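You operate a simulated robot arm through the tools that you are given. There is no shell and no other tool. Be economical: measure what you need, move in short steps, check, and stop when the job is done.

Carry out the task below with a simulated robot arm. There is one attempt and no reset: what you move stays moved.

JOB
Drop-test the beige tray's sample once and put it in the OK tray.
Fine: weight latched up again, swing plate back in.

It is judged by the outcome, as a careful person would: the job done as asked, and still so three seconds after it is handed in. It fails if anything else is knocked over, pushed out of place, dropped, spilled or broken.

ROBOT AND FRAMES
A 6-joint arm with a two-finger parallel gripper, fixed in place. Base frame: the origin is at the foot of the arm, x ahead of it, y to its left, z up. Readings come in m, rad, newtons and seconds.
With the tool pointing down near the work surface it reaches from about 0.24 to 0.64 m from the base axis. Its first joint turns from -1.152 to 1.152 rad. Payload 2.7 kg.
Tool frame: the origin (TCP) lies between the finger pads and is the grasp point; the fingertips stand 0.023 m ahead of it; z points along the fingers, y is the line along which they close. Largest opening 0.094 m; finger width 0.038, thickness 0.01; the body of the gripper, 0.054 by 0.096 m, starts 0.039 m behind the TCP.
Orientation is told as [roll, pitch, yaw] about the base's x, y, z axes, in that order, counted from this pose: with the fingers straight down and closing along the base's y, the tool's x points along the base's -x, its y along +y and its z along -z.

CONTROLS
- The arm moves only by the tool drive_tool. Its argument "deltas" is a list of rows, each a list of 3 entries, a list of its own where there are three numbers: the shift along the tool's x, y, z in m, then the turn, a rotation vector about the tool's x, y, z in rad, then the gripper command, from -1 (shut) to 1 (fully open), values between in proportion. In form: [[[x, y, z], [ax, ay, az], fingers], ...]. A call has 1 to 20 rows; each row shifts and turns the commanded pose from where the row before left it, along the tool's axes as they then stand. Rows are played at 5 a second. More than 0.05 m and 0.15 rad between two rows, or a gripper value outside its range, and nothing of the call is played. A pose out of reach is approached as far as the arm can. The call stops where the force on the tool passes 90 N (or 10 N more than at its start, if that is more) or the arm is blocked; 0.2 s more then pass. Each finger travels about 0.045 m/s and halts on what it meets, pressing with about 23 N; the grip force reading is that of the motor and also rises with nothing between the fingers. The clock runs only during rows and for 0.2 s after the last one: add rows that do not move to give the fingers time. It gives the time, the measured TCP pose, the force on the tool (base axes), the opening and the grip force at its end, in the units of the frame above (readings bear some noise), with the torque about the TCP (base axes, N m) and any sound that the robot's microphone picked up.
- Cameras (640 x 400 px; columns grow to the right, rows downward): "scene" is fixed at [0.0626, -0.4073, 1.4232]; the picture's right is [0.89, -0.46, 0.00], its down [-0.16, -0.30, -0.94] and it looks along [0.44, 0.83, -0.34] (base axes); focal length 317 px, centre (320, 200). "wrist" rides on the gripper at [0.086, 0.016, -0.074] in the tool frame; the picture's right is [-0.18, 0.98, 0.00], its down [-0.58, -0.11, -0.81] and it looks along [-0.79, -0.15, 0.59] (tool axes); focal length 243 px, centre (320, 200). There is no depth. A picture from a camera that has moved, and an enlarged one, comes with that camera's place and axes in the base frame and with its lens. The place of the scene camera against the robot may be out by one fixed shift of up to 0.012 m in any direction.
- snapshot(camera): a new picture of that camera. It takes no simulated time.
- inspect(camera, box): a new picture of the part [left, top, right, bottom] of that camera's present view, enlarged. It takes no simulated time.
- close_job(): hands the job in; it is judged then, once.

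Work in short steps. Places have to be worked out from the pictures, the camera data and where the tool is seen: move nearer, look again, correct. Check each grasp and each placing, and mend what went wrong. You have 120 turns and 76 pictures in all, those below and enlarged ones among them. Open the gripper and draw the arm clear of the work before you hand the job in, unless the task says otherwise; then end with one line.

The tools are called after ">>>" as name(argument=value, ...) on one line, values as JSON. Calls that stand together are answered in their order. drive_tool: Moves the arm, as the interface text tells. Its arguments: {"type":"object","properties":{"deltas":{"type":"array","items":{"type":"array"}}},"required":["deltas"]} The other tools are called the same way: snapshot (camera) takes a picture; inspect (camera, box) takes an enlarged picture of a part of a camera's view; close_job () hands the job in.

At the start:

```text
time_s: 0.0
tool_pos: [0.2933, 0.0148, 1.3262]
ee_rot: [0.0, -0.001, 0.001]
force: [0.2, -0.1, -0.3]
wrist_torque: [0.01, 0.0, 0.01]
opening: 0.0942
gripper_force: 0.1
```

scene: 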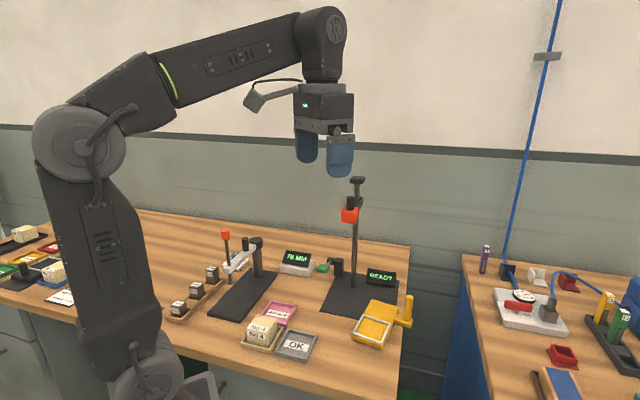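
wrist: 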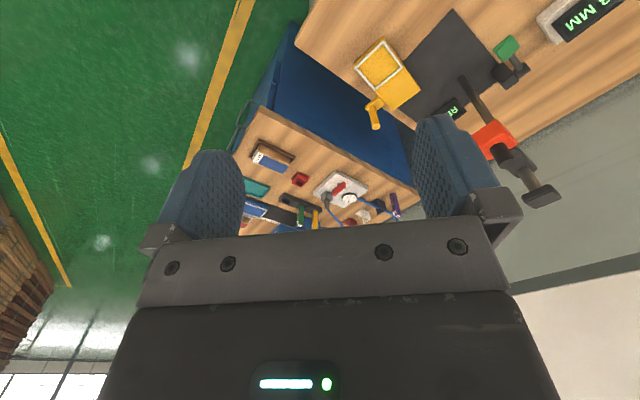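

I start by enlarging the work area in the scene view to understand the device.

>>> inspect(camera="scene", box=[270, 160, 430, 360])

>>> inspect(camera="scene", box=[150, 220, 330, 370])

>>> inspect(camera="wrist", box=[340, 0, 640, 220])

```text
2.00 times, centred on (350, 260) of scene
camera zoom: at [0.0626, -0.4073, 1.4232], right [0.89, -0.46, 0.0], down [-0.16, -0.3, -0.94], along [0.44, 0.83, -0.34], focal length 633 px, centre (260, 80)
```

zoom: 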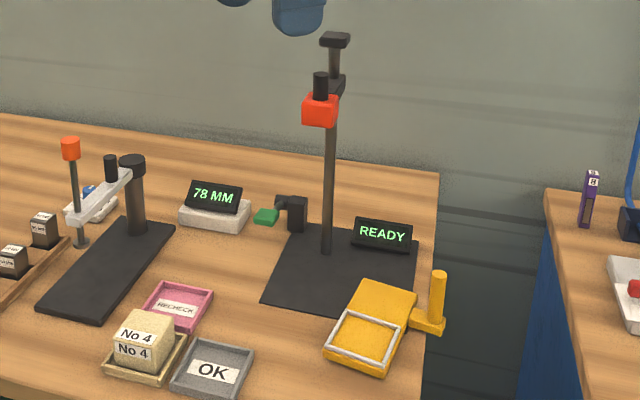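

```text
2.67 times, centred on (240, 295) of scene
camera zoom: at [0.0626, -0.4073, 1.4232], right [0.89, -0.46, 0.0], down [-0.16, -0.3, -0.94], along [0.44, 0.83, -0.34], focal length 844 px, centre (533, -53)
```

zoom: 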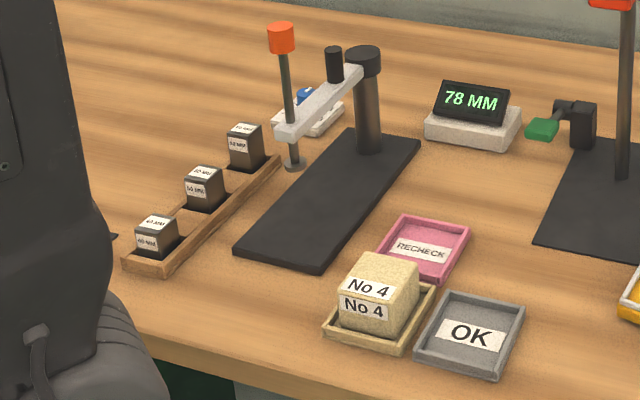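

```text
1.82 times, centred on (490, 110) of wrist
camera zoom: at [0.2074, 0.0309, 1.4003], right [0.18, 0.98, 0.0], down [0.58, -0.11, 0.81], along [0.79, -0.15, -0.59], focal length 441 px, centre (11, 364)
```

zoom: 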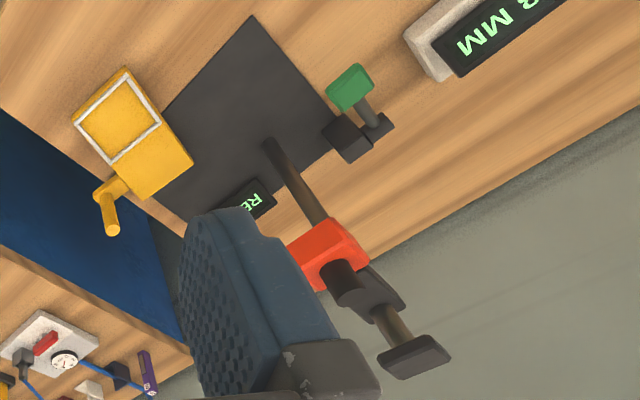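

The table is about z 0.76, the weight about (0.51, 0.26, 1.09), and the yellow plate about (0.52, 0.14, 0.79). I lower the tool and yaw left for a closer look.

>>> drive_tool(deltas=[[[0, 0, 0.04], [0, 0, -0.14], 0], [[0, 0, 0.04], [0, 0, -0.14], 0], [[0, 0, 0.04], [0, 0, -0.14], 0], [[0, 0, 0.04], [0, 0, -0.14], 0], [[0, 0, 0.04], [0, 0, -0.14], 0], [[0, 0, 0], [0, 0, 0], 0]])

>>> snapshot(camera="wrist")

>>> snapshot(camera="scene")

```text
time_s: 1.4
tool_pos: [0.2913, 0.0133, 1.1246]
ee_rot: [0.0, 0.0, 0.701]
force: [0.2, -0.2, -1.2]
wrist_torque: [-0.03, -0.01, 0.01]
opening: 0.047
gripper_force: 0.1
```

```text
70 pictures are left
camera wrist: at [0.217, -0.0292, 1.1997], right [-0.49, 0.87, 0.0], down [0.51, 0.29, 0.81], along [0.7, 0.4, -0.59], focal length 243 px, centre (320, 200)
```

wrist: 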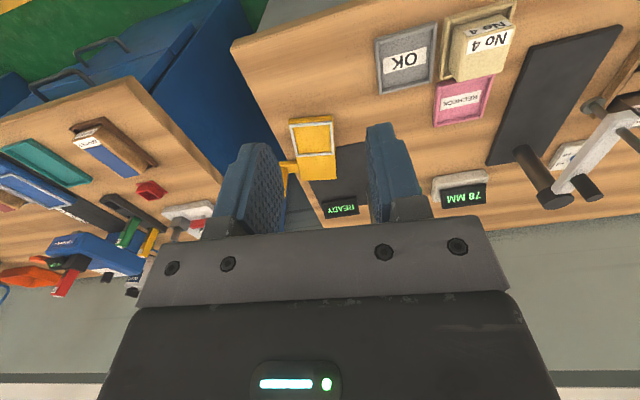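

```text
69 pictures are left
```

scene: 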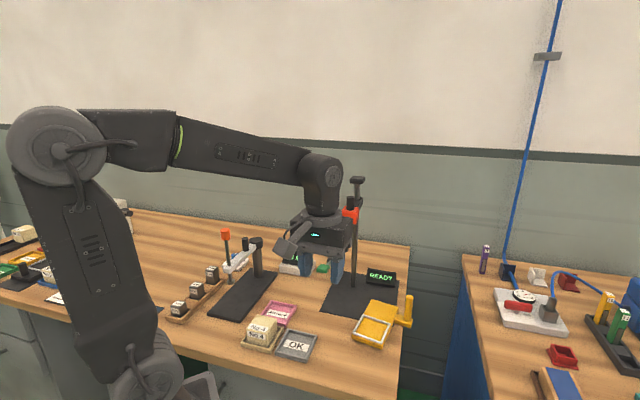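

I zoom in on the tester and the left device from this wrist pose.

>>> inspect(camera="wrist", box=[270, 100, 390, 230])

>>> inspect(camera="wrist", box=[370, 0, 640, 220])

```text
3.08 times, centred on (330, 165) of wrist
camera zoom: at [0.217, -0.0292, 1.1997], right [-0.49, 0.87, 0.0], down [0.51, 0.29, 0.81], along [0.7, 0.4, -0.59], focal length 746 px, centre (289, 308)
```

zoom: 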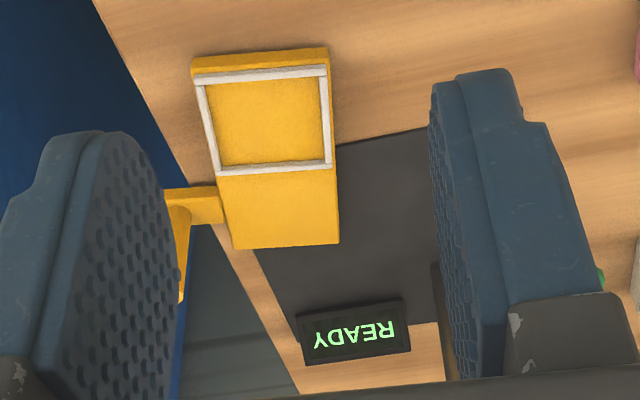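

```text
1.82 times, centred on (505, 110) of wrist
camera zoom: at [0.217, -0.0292, 1.1997], right [-0.49, 0.87, 0.0], down [0.51, 0.29, 0.81], along [0.7, 0.4, -0.59], focal length 441 px, centre (-16, 364)
```

zoom: 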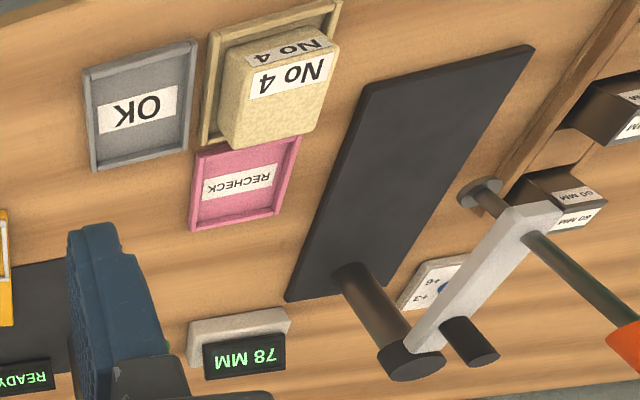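

Neither the hinge nor the latch is clear yet, so I move nearer for a view from above.

>>> drive_tool(deltas=[[[-0.04, 0.005, 0], [0, 0, 0], 0], [[-0.04, 0.005, 0], [0, 0, 0], 0], [[-0.04, 0.005, 0], [0, 0, 0], 0], [[-0.035, 0.005, 0], [0, 0, 0], 0], [[0, 0, 0], [0, 0, 0], 0]])

>>> snapshot(camera="wrist")

```text
time_s: 2.6
tool_pos: [0.3993, 0.1309, 1.1246]
ee_rot: [0.0, -0.001, 0.7]
force: [-0.8, 0.1, 0.4]
wrist_torque: [-0.01, -0.01, -0.01]
opening: 0.0467
gripper_force: 0.1
```

```text
66 pictures are left
camera wrist: at [0.3235, 0.0876, 1.1999], right [-0.49, 0.87, 0.0], down [0.51, 0.29, 0.81], along [0.7, 0.4, -0.59], focal length 243 px, centre (320, 200)
```

wrist: 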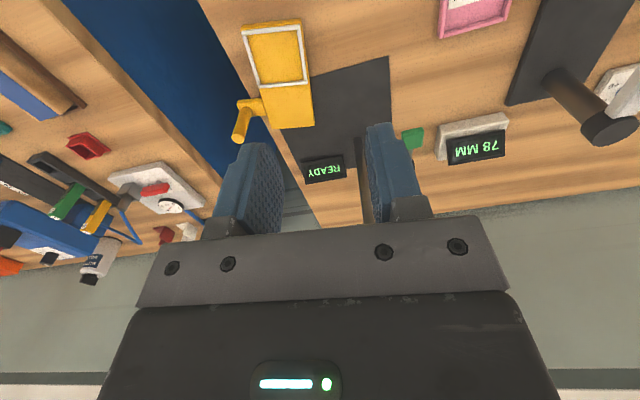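

>>> inspect(camera="wrist", box=[220, 10, 440, 190])

>>> inspect(camera="scene", box=[310, 160, 430, 260])

>>> inspect(camera="scene", box=[310, 250, 430, 360])

```text
2.22 times, centred on (330, 100) of wrist
camera zoom: at [0.3235, 0.0876, 1.1999], right [-0.49, 0.87, 0.0], down [0.51, 0.29, 0.81], along [0.7, 0.4, -0.59], focal length 539 px, centre (298, 422)
```

zoom: 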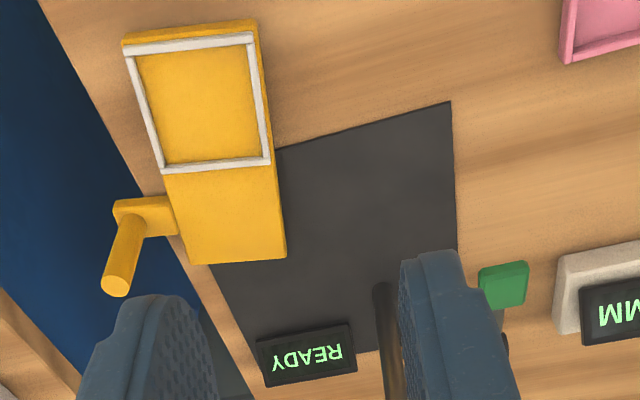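

```text
4.00 times, centred on (370, 210) of scene
camera zoom: at [0.0626, -0.4073, 1.4232], right [0.89, -0.46, 0.0], down [-0.16, -0.3, -0.94], along [0.44, 0.83, -0.34], focal length 1266 px, centre (120, 160)
```

zoom: 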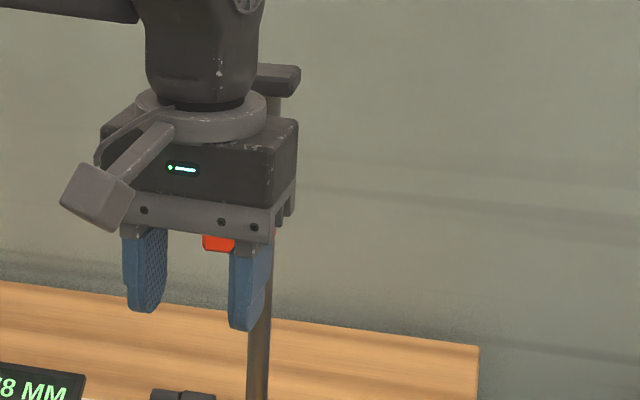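

```text
3.64 times, centred on (370, 305) of scene
camera zoom: at [0.0626, -0.4073, 1.4232], right [0.89, -0.46, 0.0], down [-0.16, -0.3, -0.94], along [0.44, 0.83, -0.34], focal length 1151 px, centre (138, -182)
```

zoom: 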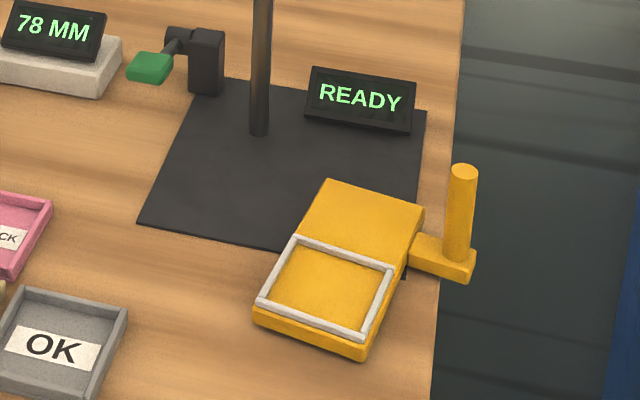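

Table top is near z 0.80. The sample's top is near (0.237, 0.229, 0.857), yaw about 0.67, and the plate frame is at (0.49, 0.113, 0.83). I go above the sample at z about 0.98 with the gripper open.

>>> drive_tool(deltas=[[[0.015, 0.045, 0.0], [0, 0, 0], 1], [[0.015, 0.045, 0.0], [0, 0, 0], 1], [[0.015, 0.045, 0.04], [0, 0, 0], 1], [[0.016, 0.044, 0.04], [0, 0, 0.03], 1], [[0, 0, 0.04], [0, 0, 0], 1], [[0, 0, 0.02], [0, 0, 0], 1], [[0, 0, 0], [0, 0, 0], 1]])

>>> snapshot(camera="wrist")

>>> inspect(camera="scene", box=[200, 160, 440, 360])

```text
refused: row 3 steps farther than a row can; nothing moved
```

```text
62 pictures are left
camera wrist: at [0.3235, 0.0876, 1.1999], right [-0.49, 0.87, 0.0], down [0.51, 0.29, 0.81], along [0.7, 0.4, -0.59], focal length 243 px, centre (320, 200)
```

wrist: 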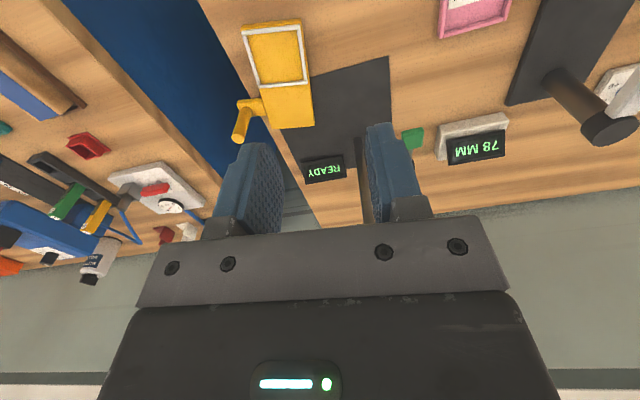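

```text
2.00 times, centred on (320, 260) of scene
camera zoom: at [0.0626, -0.4073, 1.4232], right [0.89, -0.46, 0.0], down [-0.16, -0.3, -0.94], along [0.44, 0.83, -0.34], focal length 633 px, centre (320, 80)
```

zoom: 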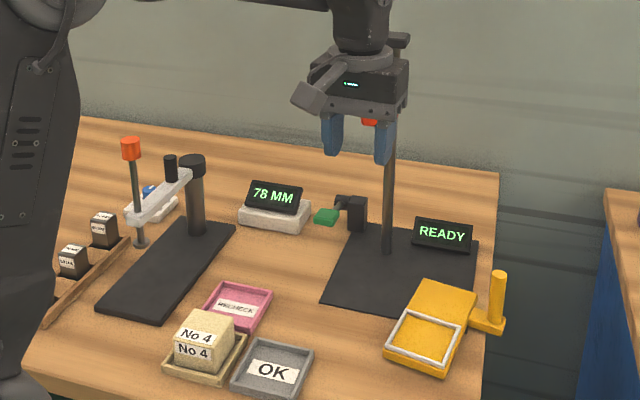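

The step was too long and got refused, so I repeat the move with shorter rows.

>>> drive_tool(deltas=[[[0.015, 0.045, 0.0], [0, 0, 0], 1], [[0.015, 0.045, 0.0], [0, 0, 0], 1], [[0.015, 0.045, 0.0], [0, 0, 0], 1], [[0.016, 0.044, 0.0], [0, 0, 0.03], 1], [[0, 0, 0.045], [0, 0, 0], 1], [[0, 0, 0.045], [0, 0, 0], 1], [[0, 0, 0.045], [0, 0, 0], 1], [[0, 0, 0], [0, 0, 0], 1]])

>>> snapshot(camera="wrist")

>>> inspect(camera="scene", box=[200, 230, 360, 370])

```text
time_s: 4.4
tool_pos: [0.237, 0.2265, 0.9896]
ee_rot: [0.0, -0.001, 0.669]
force: [0.2, 0.5, 0.4]
wrist_torque: [0.0, 0.04, -0.01]
opening: 0.0939
gripper_force: 0.1
```

```text
60 pictures are left
camera wrist: at [0.1601, 0.1856, 1.0645], right [-0.47, 0.88, 0.0], down [0.52, 0.28, 0.81], along [0.71, 0.38, -0.59], focal length 243 px, centre (320, 200)
```

wrist: 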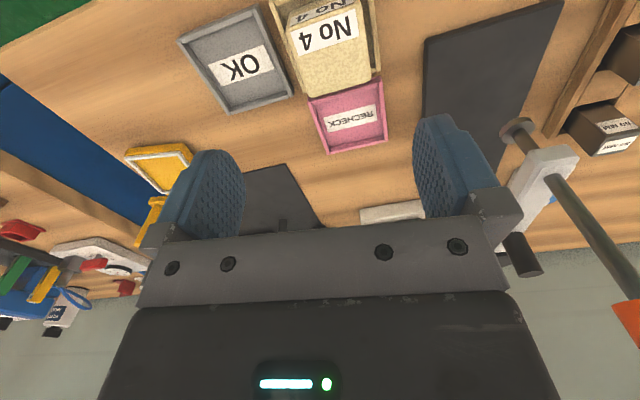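

```text
2.86 times, centred on (280, 300) of scene
camera zoom: at [0.0626, -0.4073, 1.4232], right [0.89, -0.46, 0.0], down [-0.16, -0.3, -0.94], along [0.44, 0.83, -0.34], focal length 905 px, centre (434, -86)
```

zoom: 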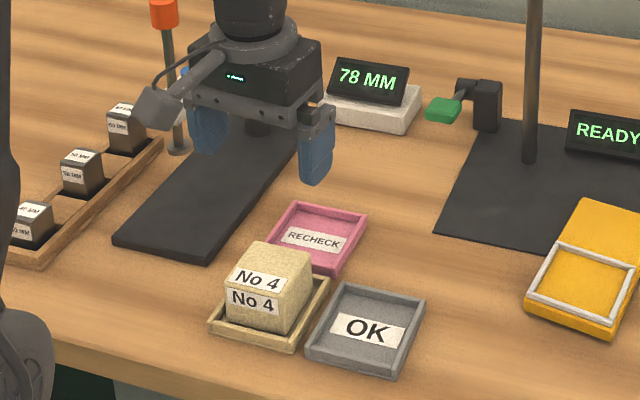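

Sample centre is about (0.235, 0.234), yaw about 0.71. I shift slightly and descend to just above it.

>>> drive_tool(deltas=[[[-0.002, 0.006, 0.04], [0, 0, -0.04], 1], [[0, 0, 0.04], [0, 0, 0], 1], [[0, 0, 0], [0, 0, 0], 1]])

>>> snapshot(camera="wrist")

>>> inspect(camera="scene", box=[200, 250, 340, 370])

```text
time_s: 5.2
tool_pos: [0.2351, 0.2323, 0.9096]
ee_rot: [0.0, 0.0, 0.711]
force: [-0.4, -0.7, 0.6]
wrist_torque: [0.02, 0.01, -0.03]
opening: 0.0936
gripper_force: 0.0
```

```text
58 pictures are left
camera wrist: at [0.1601, 0.189, 0.9848], right [-0.5, 0.87, 0.0], down [0.51, 0.3, 0.81], along [0.7, 0.4, -0.59], focal length 243 px, centre (320, 200)
```

wrist: 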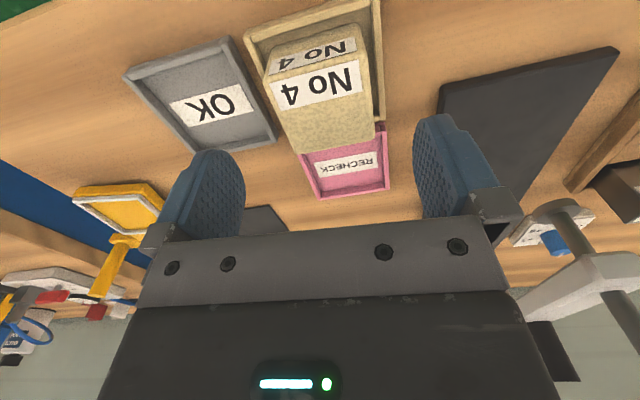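

```text
3.33 times, centred on (270, 310) of scene
camera zoom: at [0.0626, -0.4073, 1.4232], right [0.89, -0.46, 0.0], down [-0.16, -0.3, -0.94], along [0.44, 0.83, -0.34], focal length 1055 px, centre (487, -167)
```

zoom: 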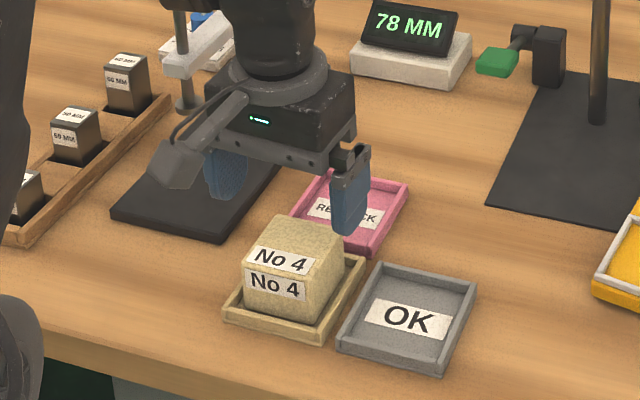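

Alignment agrees within a few mm, so I descend to grasp height and close.

>>> drive_tool(deltas=[[[0.003, 0, 0.03], [0, 0, 0], 1], [[0, 0, 0.032], [0, 0, 0], 1], [[0, 0, 0], [0, 0, 0], 0.4], [[0, 0, 0], [0, 0, 0], 0], [[0, 0, 0], [0, 0, 0], -0.4], [[0, 0, 0], [0, 0, 0], -1], [[0, 0, 0], [0, 0, 0], -1]])

>>> snapshot(camera="wrist")

```text
time_s: 6.8
tool_pos: [0.234, 0.2305, 0.8474]
ee_rot: [0.0, 0.0, 0.711]
force: [-0.5, -0.5, -0.7]
wrist_torque: [-0.03, -0.01, -0.03]
opening: 0.0615
gripper_force: 23.0
```

```text
56 pictures are left
camera wrist: at [0.1577, 0.1875, 0.9226], right [-0.5, 0.87, 0.0], down [0.51, 0.3, 0.81], along [0.7, 0.4, -0.59], focal length 243 px, centre (320, 200)
```

wrist: 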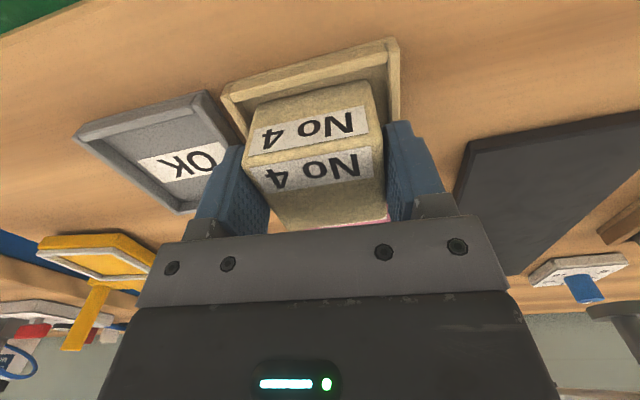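

The sample is held, 0.0615 m wide. I lift it straight up and carry it to above the plate frame, approaching at z about 0.96.

>>> drive_tool(deltas=[[[0, 0, -0.03], [0, 0, 0], -1], [[0, 0, -0.04], [0, 0, 0], -1], [[0, 0, -0.04], [0, 0, 0], -1], [[0, 0, 0], [0, 0, 0], -1]])

>>> snapshot(camera="wrist")

>>> inspect(camera="scene", box=[210, 230, 350, 350])

```text
time_s: 7.8
tool_pos: [0.2319, 0.2291, 0.958]
ee_rot: [-0.001, 0.0, 0.71]
force: [0.2, 0.3, -0.3]
wrist_torque: [0.01, -0.03, -0.01]
opening: 0.0614
gripper_force: 22.9
```

```text
55 pictures are left
camera wrist: at [0.157, 0.1865, 1.0333], right [-0.5, 0.87, 0.0], down [0.51, 0.3, 0.81], along [0.7, 0.4, -0.59], focal length 243 px, centre (320, 200)
```

wrist: 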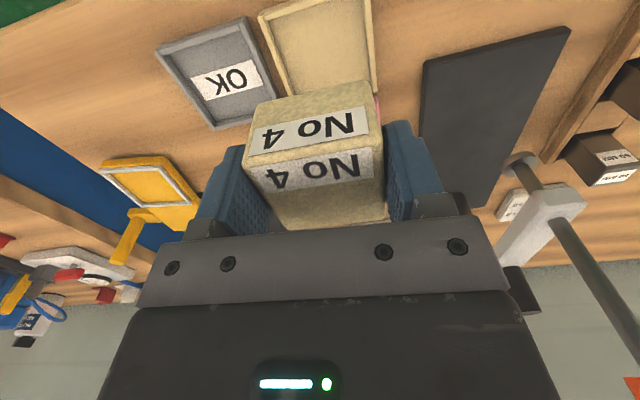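

```text
3.33 times, centred on (280, 290) of scene
camera zoom: at [0.0626, -0.4073, 1.4232], right [0.89, -0.46, 0.0], down [-0.16, -0.3, -0.94], along [0.44, 0.83, -0.34], focal length 1055 px, centre (453, -100)
```

zoom: 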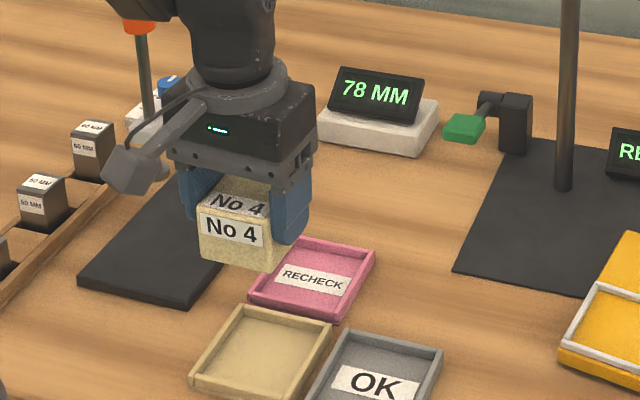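

The grasp is solid. Now I travel to above the frame.

>>> drive_tool(deltas=[[[-0.02, -0.0427, 0], [0, 0, 0], -1], [[-0.02, -0.0427, 0], [0, 0, 0], -1], [[-0.02, -0.0427, 0], [0, 0, 0], -1], [[-0.02, -0.0427, 0], [0, 0, 0], -1], [[-0.02, -0.0427, 0], [0, 0, 0], -1], [[-0.02, -0.0427, 0], [0, 0, 0.09], -1], [[0, 0, 0], [0, 0, 0], -1]])

>>> snapshot(camera="wrist")

>>> inspect(camera="scene", box=[310, 250, 430, 350])

```text
time_s: 9.4
tool_pos: [0.4921, 0.1153, 0.9569]
ee_rot: [-0.001, -0.001, 0.619]
force: [0.3, -0.5, -0.8]
wrist_torque: [0.02, 0.01, -0.02]
opening: 0.0606
gripper_force: 23.0
```

```text
53 pictures are left
camera wrist: at [0.4126, 0.0783, 1.0335], right [-0.42, 0.91, 0.0], down [0.54, 0.25, 0.81], along [0.73, 0.34, -0.59], focal length 243 px, centre (320, 200)
```

wrist: 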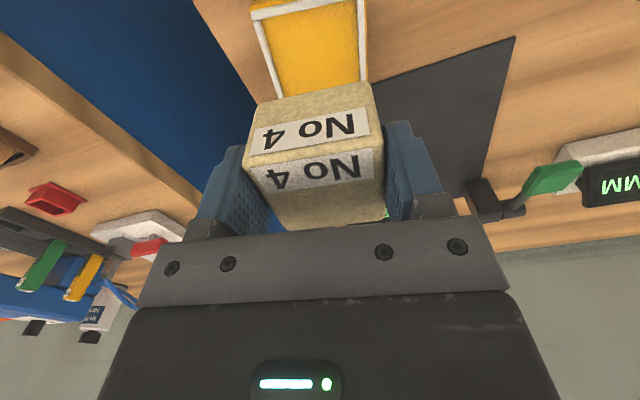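

```text
4.00 times, centred on (370, 300) of scene
camera zoom: at [0.0626, -0.4073, 1.4232], right [0.89, -0.46, 0.0], down [-0.16, -0.3, -0.94], along [0.44, 0.83, -0.34], focal length 1266 px, centre (120, -200)
```

zoom: 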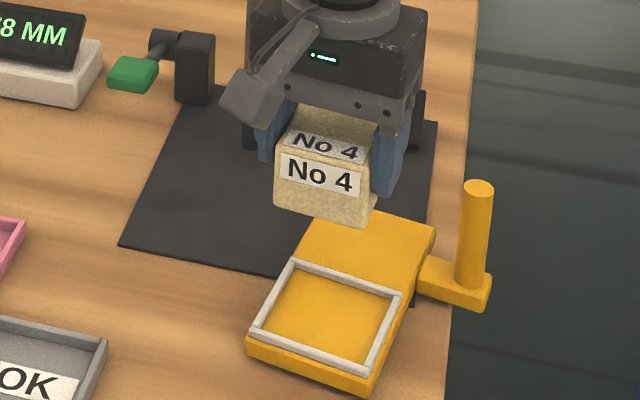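

I need precise alignment, since the frame interior is about 0.066 m against a 0.061 m sample. I enlarge both views.

>>> inspect(camera="scene", box=[360, 255, 420, 310])

>>> inspect(camera="wrist", box=[220, 0, 420, 130])

```text
7.27 times, centred on (390, 282) of scene
camera zoom: at [0.0626, -0.4073, 1.4232], right [0.89, -0.46, 0.0], down [-0.16, -0.3, -0.94], along [0.44, 0.83, -0.34], focal length 2303 px, centre (-189, -400)
```

zoom: 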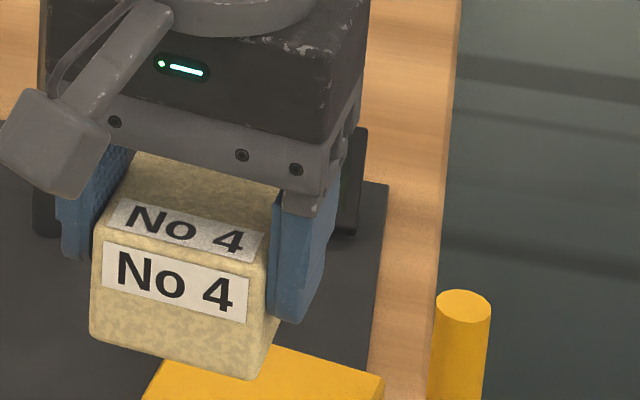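

```text
3.08 times, centred on (320, 65) of wrist
camera zoom: at [0.4126, 0.0783, 1.0335], right [-0.42, 0.91, 0.0], down [0.54, 0.25, 0.81], along [0.73, 0.34, -0.59], focal length 746 px, centre (320, 615)
```

zoom: 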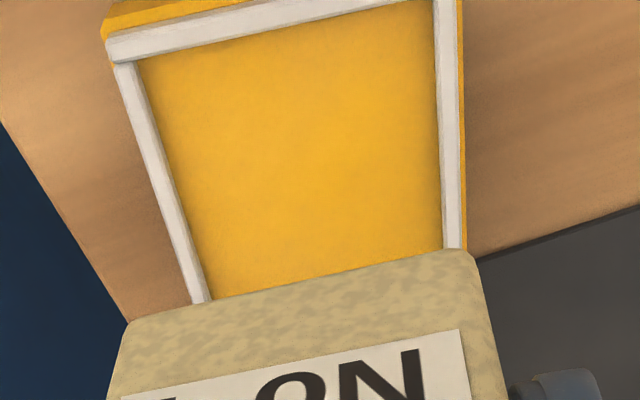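

Frame centre works out at about (0.496, 0.114), yaw about 0.595, interior 0.069. The sample sits about 5 mm forward of the TCP. I correct for that and lower to a pre-place height.

>>> drive_tool(deltas=[[[0.003, -0.003, 0.03], [0, 0, 0.024], -1], [[0, 0, 0.035], [0, 0, 0], -1], [[0, 0, 0], [0, 0, 0], -1]])

>>> inspect(camera="wrist", box=[220, 0, 420, 130])

>>> inspect(camera="scene", box=[350, 280, 420, 350])

```text
time_s: 10.2
tool_pos: [0.4901, 0.1109, 0.8935]
ee_rot: [-0.001, 0.002, 0.594]
force: [-0.3, 0.4, -0.7]
wrist_torque: [-0.02, -0.01, 0.02]
opening: 0.0607
gripper_force: 22.4
```

```text
3.08 times, centred on (320, 65) of wrist
camera zoom: at [0.41, 0.076, 0.9686], right [-0.4, 0.92, 0.0], down [0.54, 0.24, 0.81], along [0.74, 0.32, -0.59], focal length 746 px, centre (320, 615)
```

zoom: 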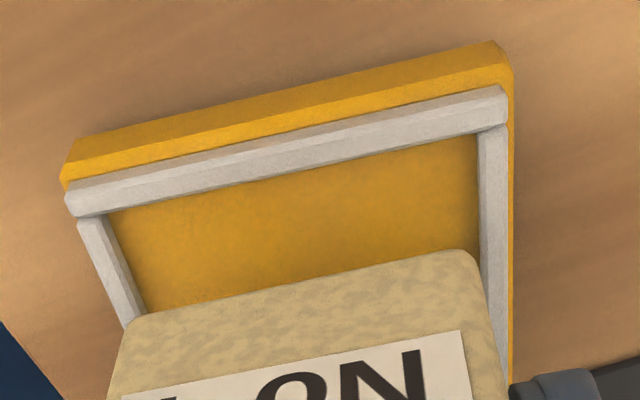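

```text
5.71 times, centred on (385, 315) of scene
camera zoom: at [0.0626, -0.4073, 1.4232], right [0.89, -0.46, 0.0], down [-0.16, -0.3, -0.94], along [0.44, 0.83, -0.34], focal length 1809 px, centre (-51, -457)
```

zoom: 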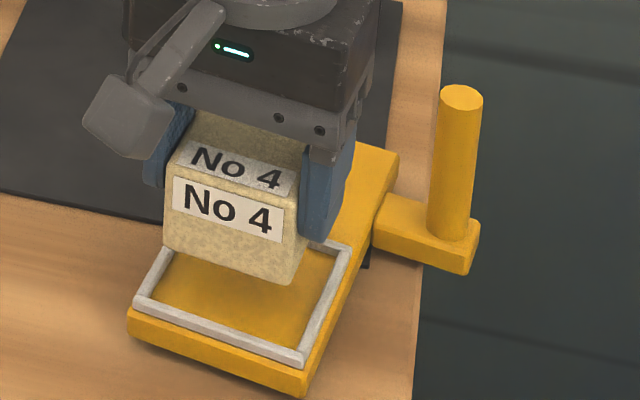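

Alignment is within about 2 mm. I shift 1.5 mm sideways and lower further.

>>> drive_tool(deltas=[[[-0.001, -0.0015, 0.01], [0, 0, 0], -1], [[0, 0, 0.01], [0, 0, 0], -1], [[0, 0, 0], [0, 0, 0], -1]])

>>> inspect(camera="wrist", box=[220, 0, 420, 130])

```text
time_s: 11.0
tool_pos: [0.4918, 0.1111, 0.8737]
ee_rot: [0.002, 0.001, 0.595]
force: [0.0, -0.3, -1.1]
wrist_torque: [0.0, -0.01, 0.01]
opening: 0.06
gripper_force: 22.9
```

```text
3.08 times, centred on (320, 65) of wrist
camera zoom: at [0.412, 0.0753, 0.9485], right [-0.4, 0.92, 0.0], down [0.54, 0.24, 0.81], along [0.74, 0.32, -0.59], focal length 746 px, centre (320, 615)
```

zoom: 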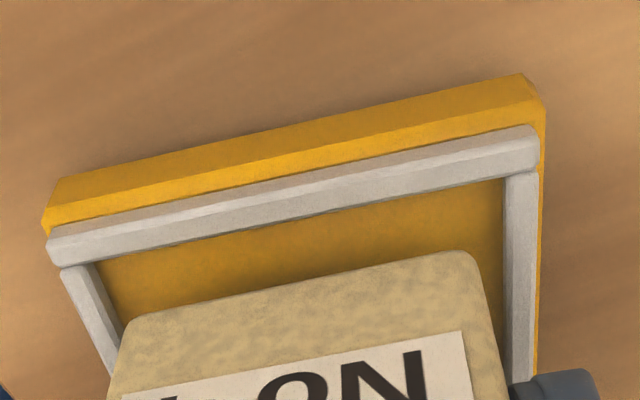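

It is still hovering and well centred, so I lower in small steps until contact.

>>> drive_tool(deltas=[[[0, 0, 0.005], [0, 0, 0], -1], [[0, 0, 0.003], [0, 0, 0], -1], [[0, 0, 0], [0, 0, 0], -1]])

>>> inspect(camera="wrist", box=[220, 0, 420, 130])

```text
time_s: 11.8
tool_pos: [0.4923, 0.1107, 0.8653]
ee_rot: [0.001, -0.001, 0.595]
force: [0.0, 0.3, 0.0]
wrist_torque: [-0.02, 0.01, 0.01]
opening: 0.06
gripper_force: 23.0
```

```text
3.08 times, centred on (320, 65) of wrist
camera zoom: at [0.412, 0.0754, 0.9405], right [-0.4, 0.92, 0.0], down [0.54, 0.24, 0.81], along [0.74, 0.32, -0.59], focal length 746 px, centre (320, 615)
```

zoom: 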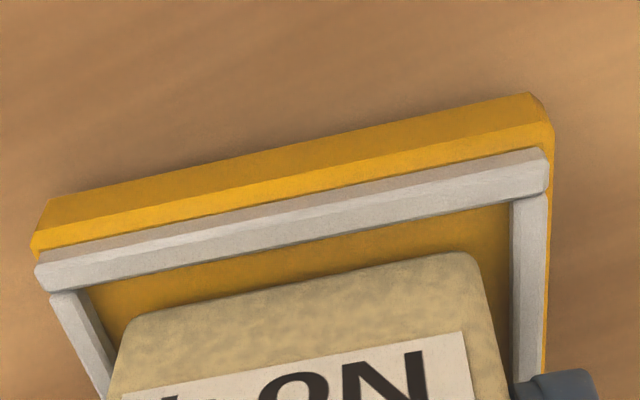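

No contact yet. I nudge 1 mm to centre and continue down.

>>> drive_tool(deltas=[[[0, 0.001, 0.003], [0, 0, 0], -1], [[0, 0, 0.002], [0, 0, 0], -1], [[0, 0, 0.002], [0, 0, 0], -1], [[0, 0, 0], [0, 0, 0], -1]])

>>> inspect(camera="wrist", box=[220, 0, 420, 130])

```text
time_s: 12.8
tool_pos: [0.4928, 0.1125, 0.8609]
ee_rot: [-0.004, -0.007, 0.597]
force: [-3.3, 0.7, 32.4]
wrist_torque: [0.09, 0.11, 0.25]
opening: 0.0592
gripper_force: 22.8
```

```text
3.08 times, centred on (320, 65) of wrist
camera zoom: at [0.412, 0.0763, 0.9355], right [-0.4, 0.92, 0.0], down [0.54, 0.23, 0.81], along [0.74, 0.32, -0.59], focal length 746 px, centre (320, 615)
```

zoom: 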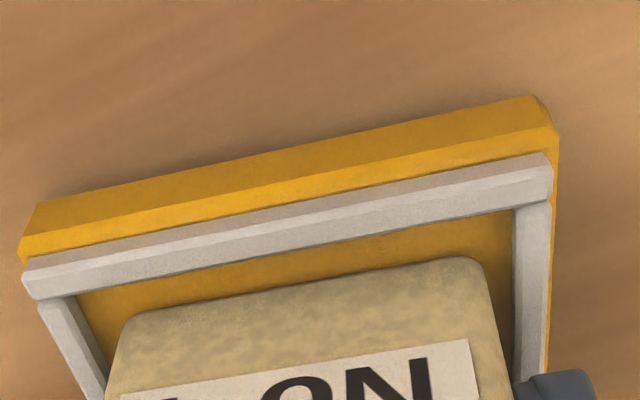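

Contact at z 0.861. I check from the scene camera whether the sample is seated inside the frame.

>>> inspect(camera="scene", box=[355, 290, 415, 350])

>>> inspect(camera="wrist", box=[220, 60, 420, 190])

```text
6.67 times, centred on (385, 320) of scene
camera zoom: at [0.062, -0.4074, 1.4232], right [0.89, -0.46, 0.0], down [-0.16, -0.3, -0.94], along [0.44, 0.83, -0.34], focal length 2111 px, centre (-113, -600)
```

zoom: 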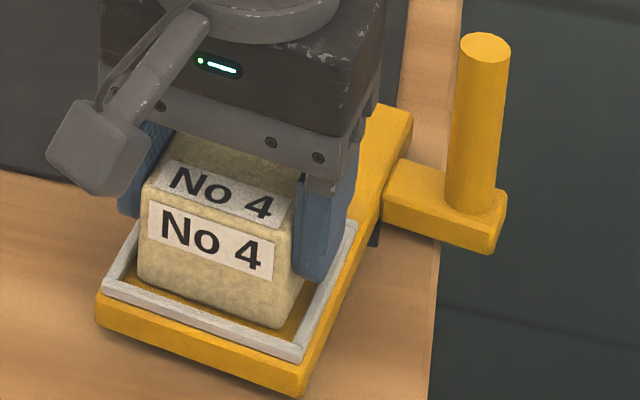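

```text
3.08 times, centred on (320, 125) of wrist
camera zoom: at [0.412, 0.0763, 0.9355], right [-0.4, 0.92, 0.0], down [0.54, 0.23, 0.81], along [0.74, 0.32, -0.59], focal length 746 px, centre (320, 431)
```

zoom: 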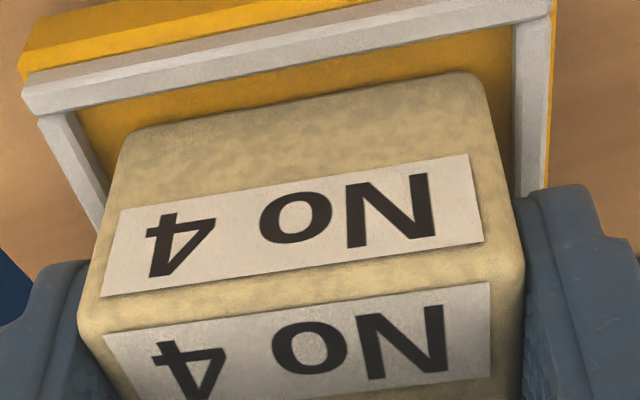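

The sample is inside the bars with small torque, so it is flat on the plate. I release it and rise.

>>> drive_tool(deltas=[[[0, 0, -0.002], [0, 0, 0], -0.2], [[0, 0, 0], [0, 0, 0], 0.2], [[0, 0, 0], [0, 0, 0], 0.7], [[0, 0, 0], [0, 0, 0], 0.7], [[0, 0, -0.03], [0, 0, 0], 0.7], [[0, 0, -0.045], [0, 0, 0], 0.7], [[0, 0, -0.045], [0, 0, 0], 0.7], [[0, 0, 0], [0, 0, 0], 0.7]])

>>> snapshot(camera="wrist")

>>> inspect(camera="scene", box=[345, 280, 425, 350])

```text
time_s: 14.6
tool_pos: [0.4913, 0.1091, 0.9797]
ee_rot: [-0.001, 0.001, 0.595]
force: [-0.5, -0.6, 0.7]
wrist_torque: [0.05, -0.03, -0.03]
opening: 0.0801
gripper_force: 0.1
```

```text
42 pictures are left
camera wrist: at [0.4111, 0.0754, 1.0563], right [-0.4, 0.92, 0.0], down [0.54, 0.24, 0.81], along [0.74, 0.32, -0.59], focal length 243 px, centre (320, 200)
```

wrist: 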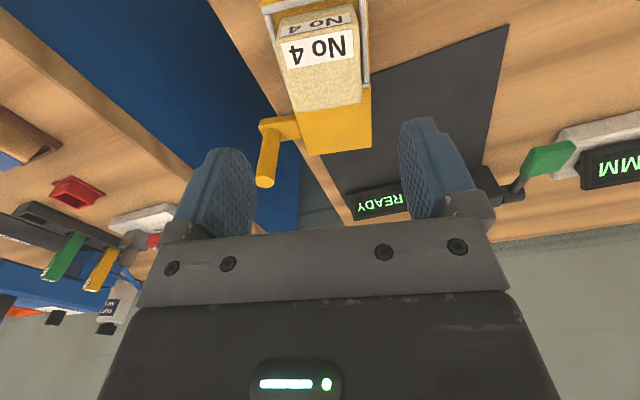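

```text
5.71 times, centred on (385, 315) of scene
camera zoom: at [0.0626, -0.4073, 1.4232], right [0.89, -0.46, 0.0], down [-0.16, -0.3, -0.94], along [0.44, 0.83, -0.34], focal length 1809 px, centre (-51, -457)
```

zoom: 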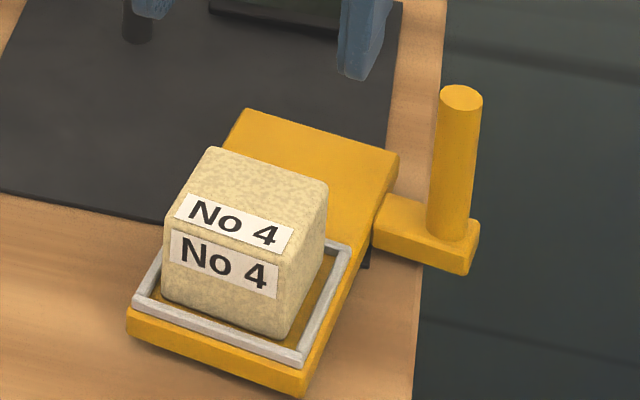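

I check the seating at higher zoom from the wrist.

>>> inspect(camera="wrist", box=[240, 0, 400, 110])

>>> inspect(camera="scene", box=[360, 295, 400, 345])

```text
3.64 times, centred on (320, 55) of wrist
camera zoom: at [0.4111, 0.0754, 1.0563], right [-0.4, 0.92, 0.0], down [0.54, 0.24, 0.81], along [0.74, 0.32, -0.59], focal length 882 px, centre (320, 727)
```

zoom: 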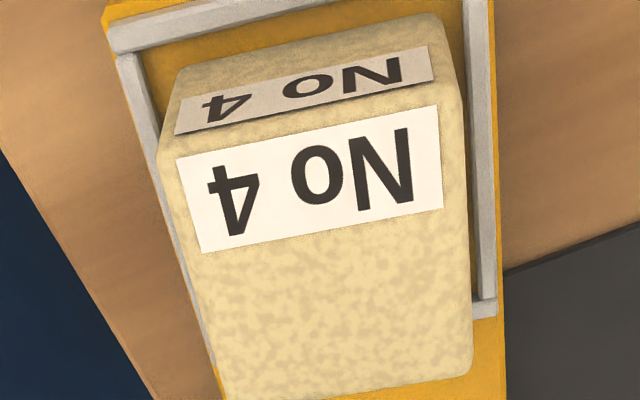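

```text
8.00 times, centred on (380, 320) of scene
camera zoom: at [0.0626, -0.4073, 1.4232], right [0.89, -0.46, 0.0], down [-0.16, -0.3, -0.94], along [0.44, 0.83, -0.34], focal length 2533 px, centre (-160, -760)
```

zoom: 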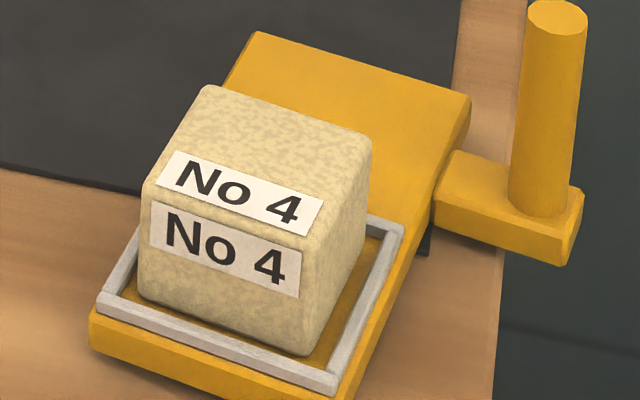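

The sample is seated inside the frame. Next I grip the swing handle at about (0.597, 0.098, top 0.90): move above it with yaw about 1.2 and opening about 0.047.

>>> drive_tool(deltas=[[[-0.0272, -0.0228, 0], [0, 0, 0], 0], [[-0.0272, -0.0228, 0], [0, 0, 0], 0], [[-0.0272, -0.0228, 0], [0, 0, 0], 0], [[0, 0, 0], [0, 0, -0.121], 0], [[0, 0, 0], [0, 0, -0.121], 0], [[0, 0, 0], [0, 0, -0.121], 0], [[0, 0, 0], [0, 0, -0.121], 0], [[0, 0, 0], [0, 0, -0.121], 0], [[0, 0, 0], [0, 0, 0], 0]])

>>> snapshot(camera="wrist")

>>> inspect(camera="scene", box=[330, 210, 450, 340])

```text
time_s: 16.6
tool_pos: [0.5973, 0.0993, 0.9789]
ee_rot: [-0.002, 0.0, 1.202]
force: [0.3, -0.3, 0.4]
wrist_torque: [0.0, 0.0, 0.0]
opening: 0.0473
gripper_force: 0.2
```

```text
38 pictures are left
camera wrist: at [0.5513, 0.0251, 1.0552], right [-0.85, 0.53, 0.0], down [0.31, 0.5, 0.81], along [0.42, 0.69, -0.59], focal length 243 px, centre (320, 200)
```

wrist: 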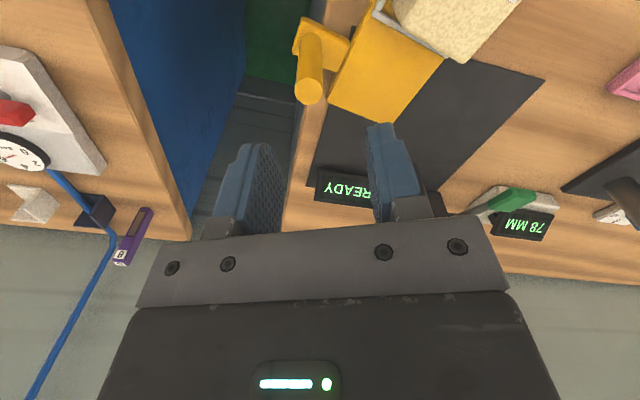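

```text
3.08 times, centred on (390, 275) of scene
camera zoom: at [0.0626, -0.4073, 1.4232], right [0.89, -0.46, 0.0], down [-0.16, -0.3, -0.94], along [0.44, 0.83, -0.34], focal length 974 px, centre (105, -31)
```

zoom: 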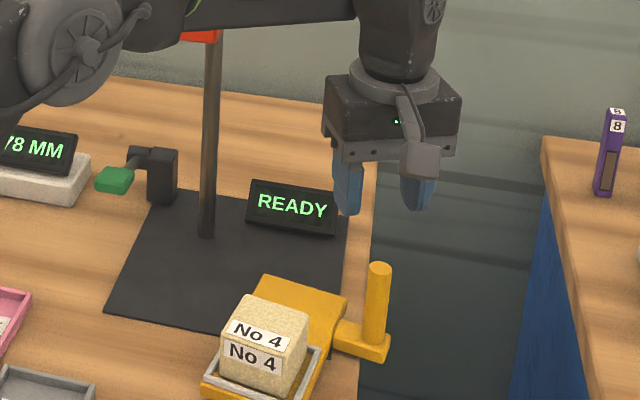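

The handle lies about 5 mm to the tool's −y. I correct, descend to z about 0.885, and close on it.

>>> drive_tool(deltas=[[[0, -0.005, 0.03], [0, 0, 0], 0], [[0, 0, 0.032], [0, 0, 0], 0], [[0, 0, 0.032], [0, 0, 0], 0], [[0, 0, 0], [0, 0, 0], -0.5], [[0, 0, 0], [0, 0, 0], -1], [[0, 0, 0], [0, 0, 0], -1], [[0, 0, 0], [0, 0, 0], -1]])

>>> inspect(camera="scene", box=[330, 230, 450, 350])

```text
time_s: 18.2
tool_pos: [0.6009, 0.0982, 0.8864]
ee_rot: [0.0, 0.001, 1.199]
force: [3.5, -10.4, -3.0]
wrist_torque: [0.26, -0.18, -0.04]
opening: 0.0199
gripper_force: 44.8
```

```text
3.33 times, centred on (390, 290) of scene
camera zoom: at [0.0627, -0.4076, 1.4231], right [0.89, -0.46, 0.0], down [-0.16, -0.3, -0.94], along [0.44, 0.83, -0.34], focal length 1055 px, centre (87, -100)
```

zoom: 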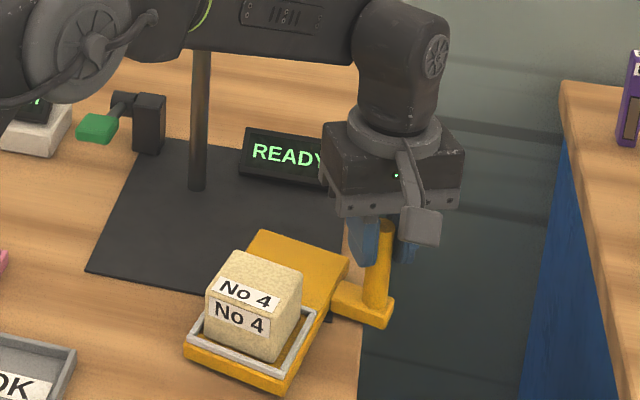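

The handle is gripped at (0.601, 0.098). I make a small probing pull in the swing-in direction to find the pivot from the reaction force.

>>> drive_tool(deltas=[[[0.0027, 0.003, 0], [0, 0, 0.03], -1], [[0.0026, 0.003, 0], [0, 0, 0.03], -1], [[0, 0, 0], [0, 0, 0], -1]])

```text
time_s: 19.0
tool_pos: [0.5935, 0.0956, 0.8862]
ee_rot: [0.001, 0.0, 1.14]
force: [5.0, -4.3, -6.3]
wrist_torque: [-0.21, -0.01, -0.37]
opening: 0.0198
gripper_force: 45.1
```

Force stays low. I continue along an arc about the estimated pivot (0.577, 0.168), turning the tool with the plate.

>>> drive_tool(deltas=[[[0.0042, 0.0061, 0], [0, 0, 0.1], -1], [[0.0042, 0.0061, 0], [0, 0, 0.1], -1], [[0, 0, 0], [0, 0, 0], -1]])

>>> inspect(camera="scene", box=[320, 230, 440, 350])

```text
time_s: 19.8
tool_pos: [0.5786, 0.0973, 0.8866]
ee_rot: [0.001, 0.0, 0.943]
force: [-0.9, 15.2, -7.7]
wrist_torque: [-0.5, 0.15, 0.26]
opening: 0.0199
gripper_force: 44.8
```

```text
3.33 times, centred on (380, 290) of scene
camera zoom: at [0.0627, -0.4069, 1.4233], right [0.89, -0.46, 0.0], down [-0.16, -0.3, -0.94], along [0.44, 0.83, -0.34], focal length 1055 px, centre (120, -100)
```

zoom: 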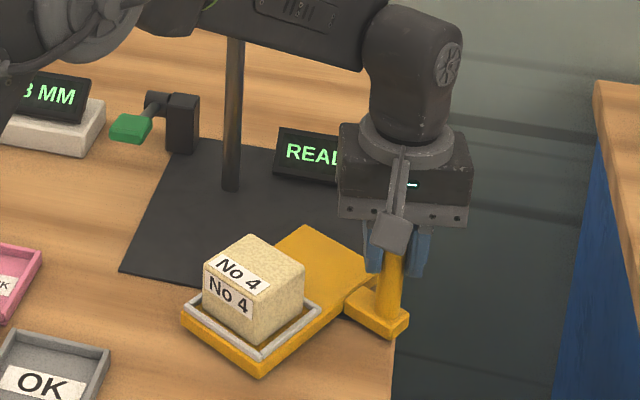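

The plate is swinging. The reaction suggests a pivot nearer (0.588, 0.180), so I adjust the arc and continue.

>>> drive_tool(deltas=[[[0.0029, 0.008, 0], [0, 0, 0.1], -1], [[0.0037, 0.0074, 0], [0, 0, 0.1], -1], [[0.0037, 0.0074, 0], [0, 0, 0.1], -1], [[0, 0, 0], [0, 0, 0], -1]])

```text
time_s: 20.8
tool_pos: [0.5554, 0.1019, 0.8858]
ee_rot: [0.0, -0.003, 0.639]
force: [9.1, 15.9, -13.3]
wrist_torque: [-0.07, 0.07, -0.18]
opening: 0.02
gripper_force: 44.8
```

Swinging smoothly. I continue with a slightly refined pivot (0.586, 0.188).

>>> drive_tool(deltas=[[[0.004, 0.0089, 0], [0, 0, 0.1], -1], [[0.0047, 0.0079, 0], [0, 0, 0.1], -1], [[0.0047, 0.0079, 0], [0, 0, 0.1], -1], [[0, 0, 0], [0, 0, 0], -1]])

>>> inspect(camera="scene", box=[300, 160, 440, 350])

```text
time_s: 21.8
tool_pos: [0.5321, 0.1163, 0.8865]
ee_rot: [0.0, -0.004, 0.342]
force: [19.9, 20.1, -15.4]
wrist_torque: [-0.07, 0.51, -0.12]
opening: 0.0197
gripper_force: 44.6
```

```text
2.11 times, centred on (370, 255) of scene
camera zoom: at [0.0634, -0.4067, 1.4233], right [0.89, -0.46, 0.0], down [-0.16, -0.3, -0.94], along [0.44, 0.83, -0.34], focal length 667 px, centre (215, 84)
```

zoom: 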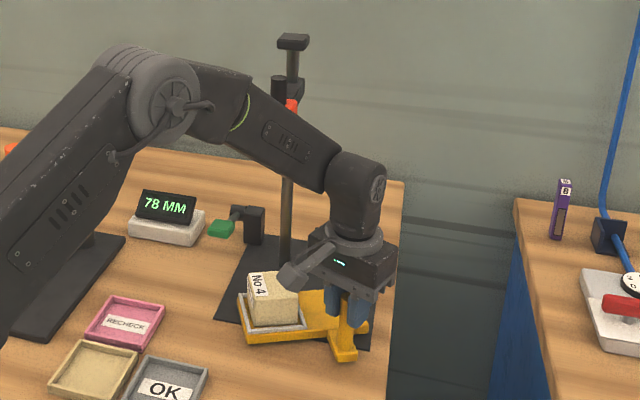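

Reaction is directed inward (about 28 N), so I correct the radius and continue the arc.

>>> drive_tool(deltas=[[[0.0024, 0.008, 0], [0, 0, 0.1], -1], [[0.0037, 0.0073, 0], [0, 0, 0.1], -1], [[0.0037, 0.0073, 0], [0, 0, 0.1], -1], [[0, 0, 0], [0, 0, 0], -1]])

```text
time_s: 22.8
tool_pos: [0.517, 0.135, 0.8871]
ee_rot: [0.0, -0.003, 0.038]
force: [18.8, 7.4, -8.7]
wrist_torque: [0.03, 0.35, -0.25]
opening: 0.0197
gripper_force: 44.7
```

Roughly 1.2 rad swung. I look at where the sample is relative to the weight.

>>> inspect(camera="scene", box=[310, 180, 410, 350])

>>> snapshot(camera="wrist")

```text
2.35 times, centred on (360, 265) of scene
camera zoom: at [0.0632, -0.4071, 1.4232], right [0.89, -0.46, 0.0], down [-0.16, -0.3, -0.94], along [0.44, 0.83, -0.34], focal length 745 px, centre (226, 47)
```

zoom: 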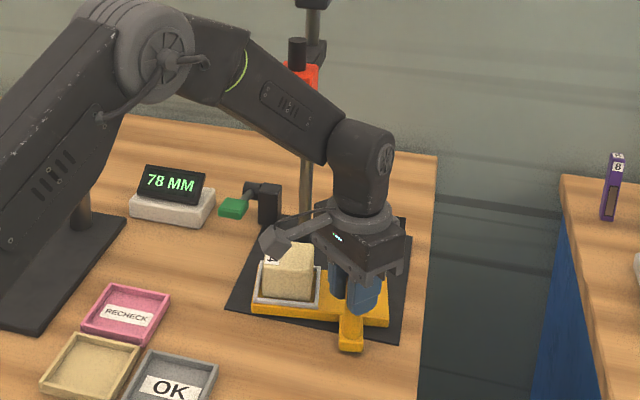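

```text
32 pictures are left
camera wrist: at [0.4305, 0.1479, 0.961], right [0.15, 0.99, 0.0], down [0.58, -0.09, 0.81], along [0.8, -0.12, -0.59], focal length 243 px, centre (320, 200)
```

wrist: 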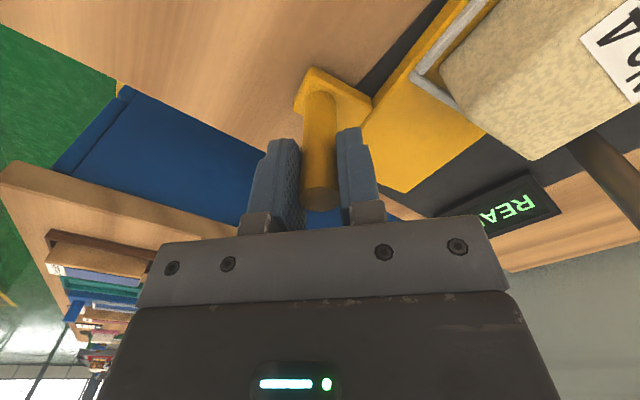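

I continue in smaller increments, watching for an end stop.

>>> drive_tool(deltas=[[[0.0027, 0.0077, 0], [0, 0, 0.1], -1], [[0.0037, 0.0072, 0], [0, 0, 0.1], -1], [[0, 0, 0], [0, 0, 0], -1]])

>>> inspect(camera="scene", box=[310, 180, 410, 350])

```text
time_s: 23.6
tool_pos: [0.5106, 0.1461, 0.8876]
ee_rot: [-0.006, 0.001, -0.166]
force: [15.5, -30.4, -2.2]
wrist_torque: [0.21, 0.12, 0.04]
opening: 0.02
gripper_force: 45.1
```

```text
2.35 times, centred on (360, 265) of scene
camera zoom: at [0.063, -0.4081, 1.4229], right [0.89, -0.46, 0.0], down [-0.16, -0.3, -0.94], along [0.44, 0.83, -0.34], focal length 745 px, centre (226, 47)
```

zoom: 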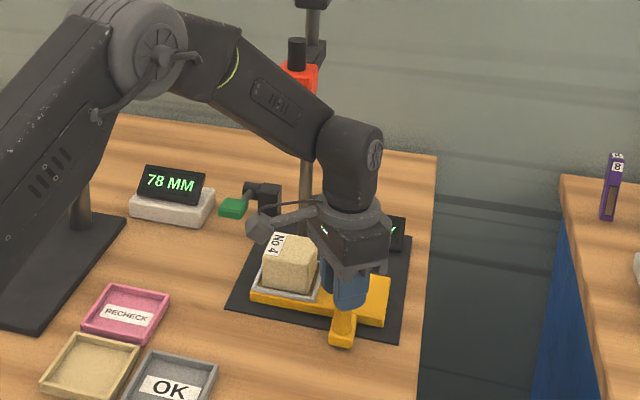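

Resistance of about 34 N along the swing suggests the stop. I push slightly more to confirm.

>>> drive_tool(deltas=[[[0.0007, 0.0035, 0], [0, 0, 0.03], -1], [[0, 0, 0], [0, 0, 0], -1]])

```text
time_s: 24.2
tool_pos: [0.5114, 0.145, 0.8864]
ee_rot: [-0.007, 0.002, -0.196]
force: [5.0, -49.7, 5.4]
wrist_torque: [0.46, 0.51, 0.14]
opening: 0.0199
gripper_force: 45.5
```

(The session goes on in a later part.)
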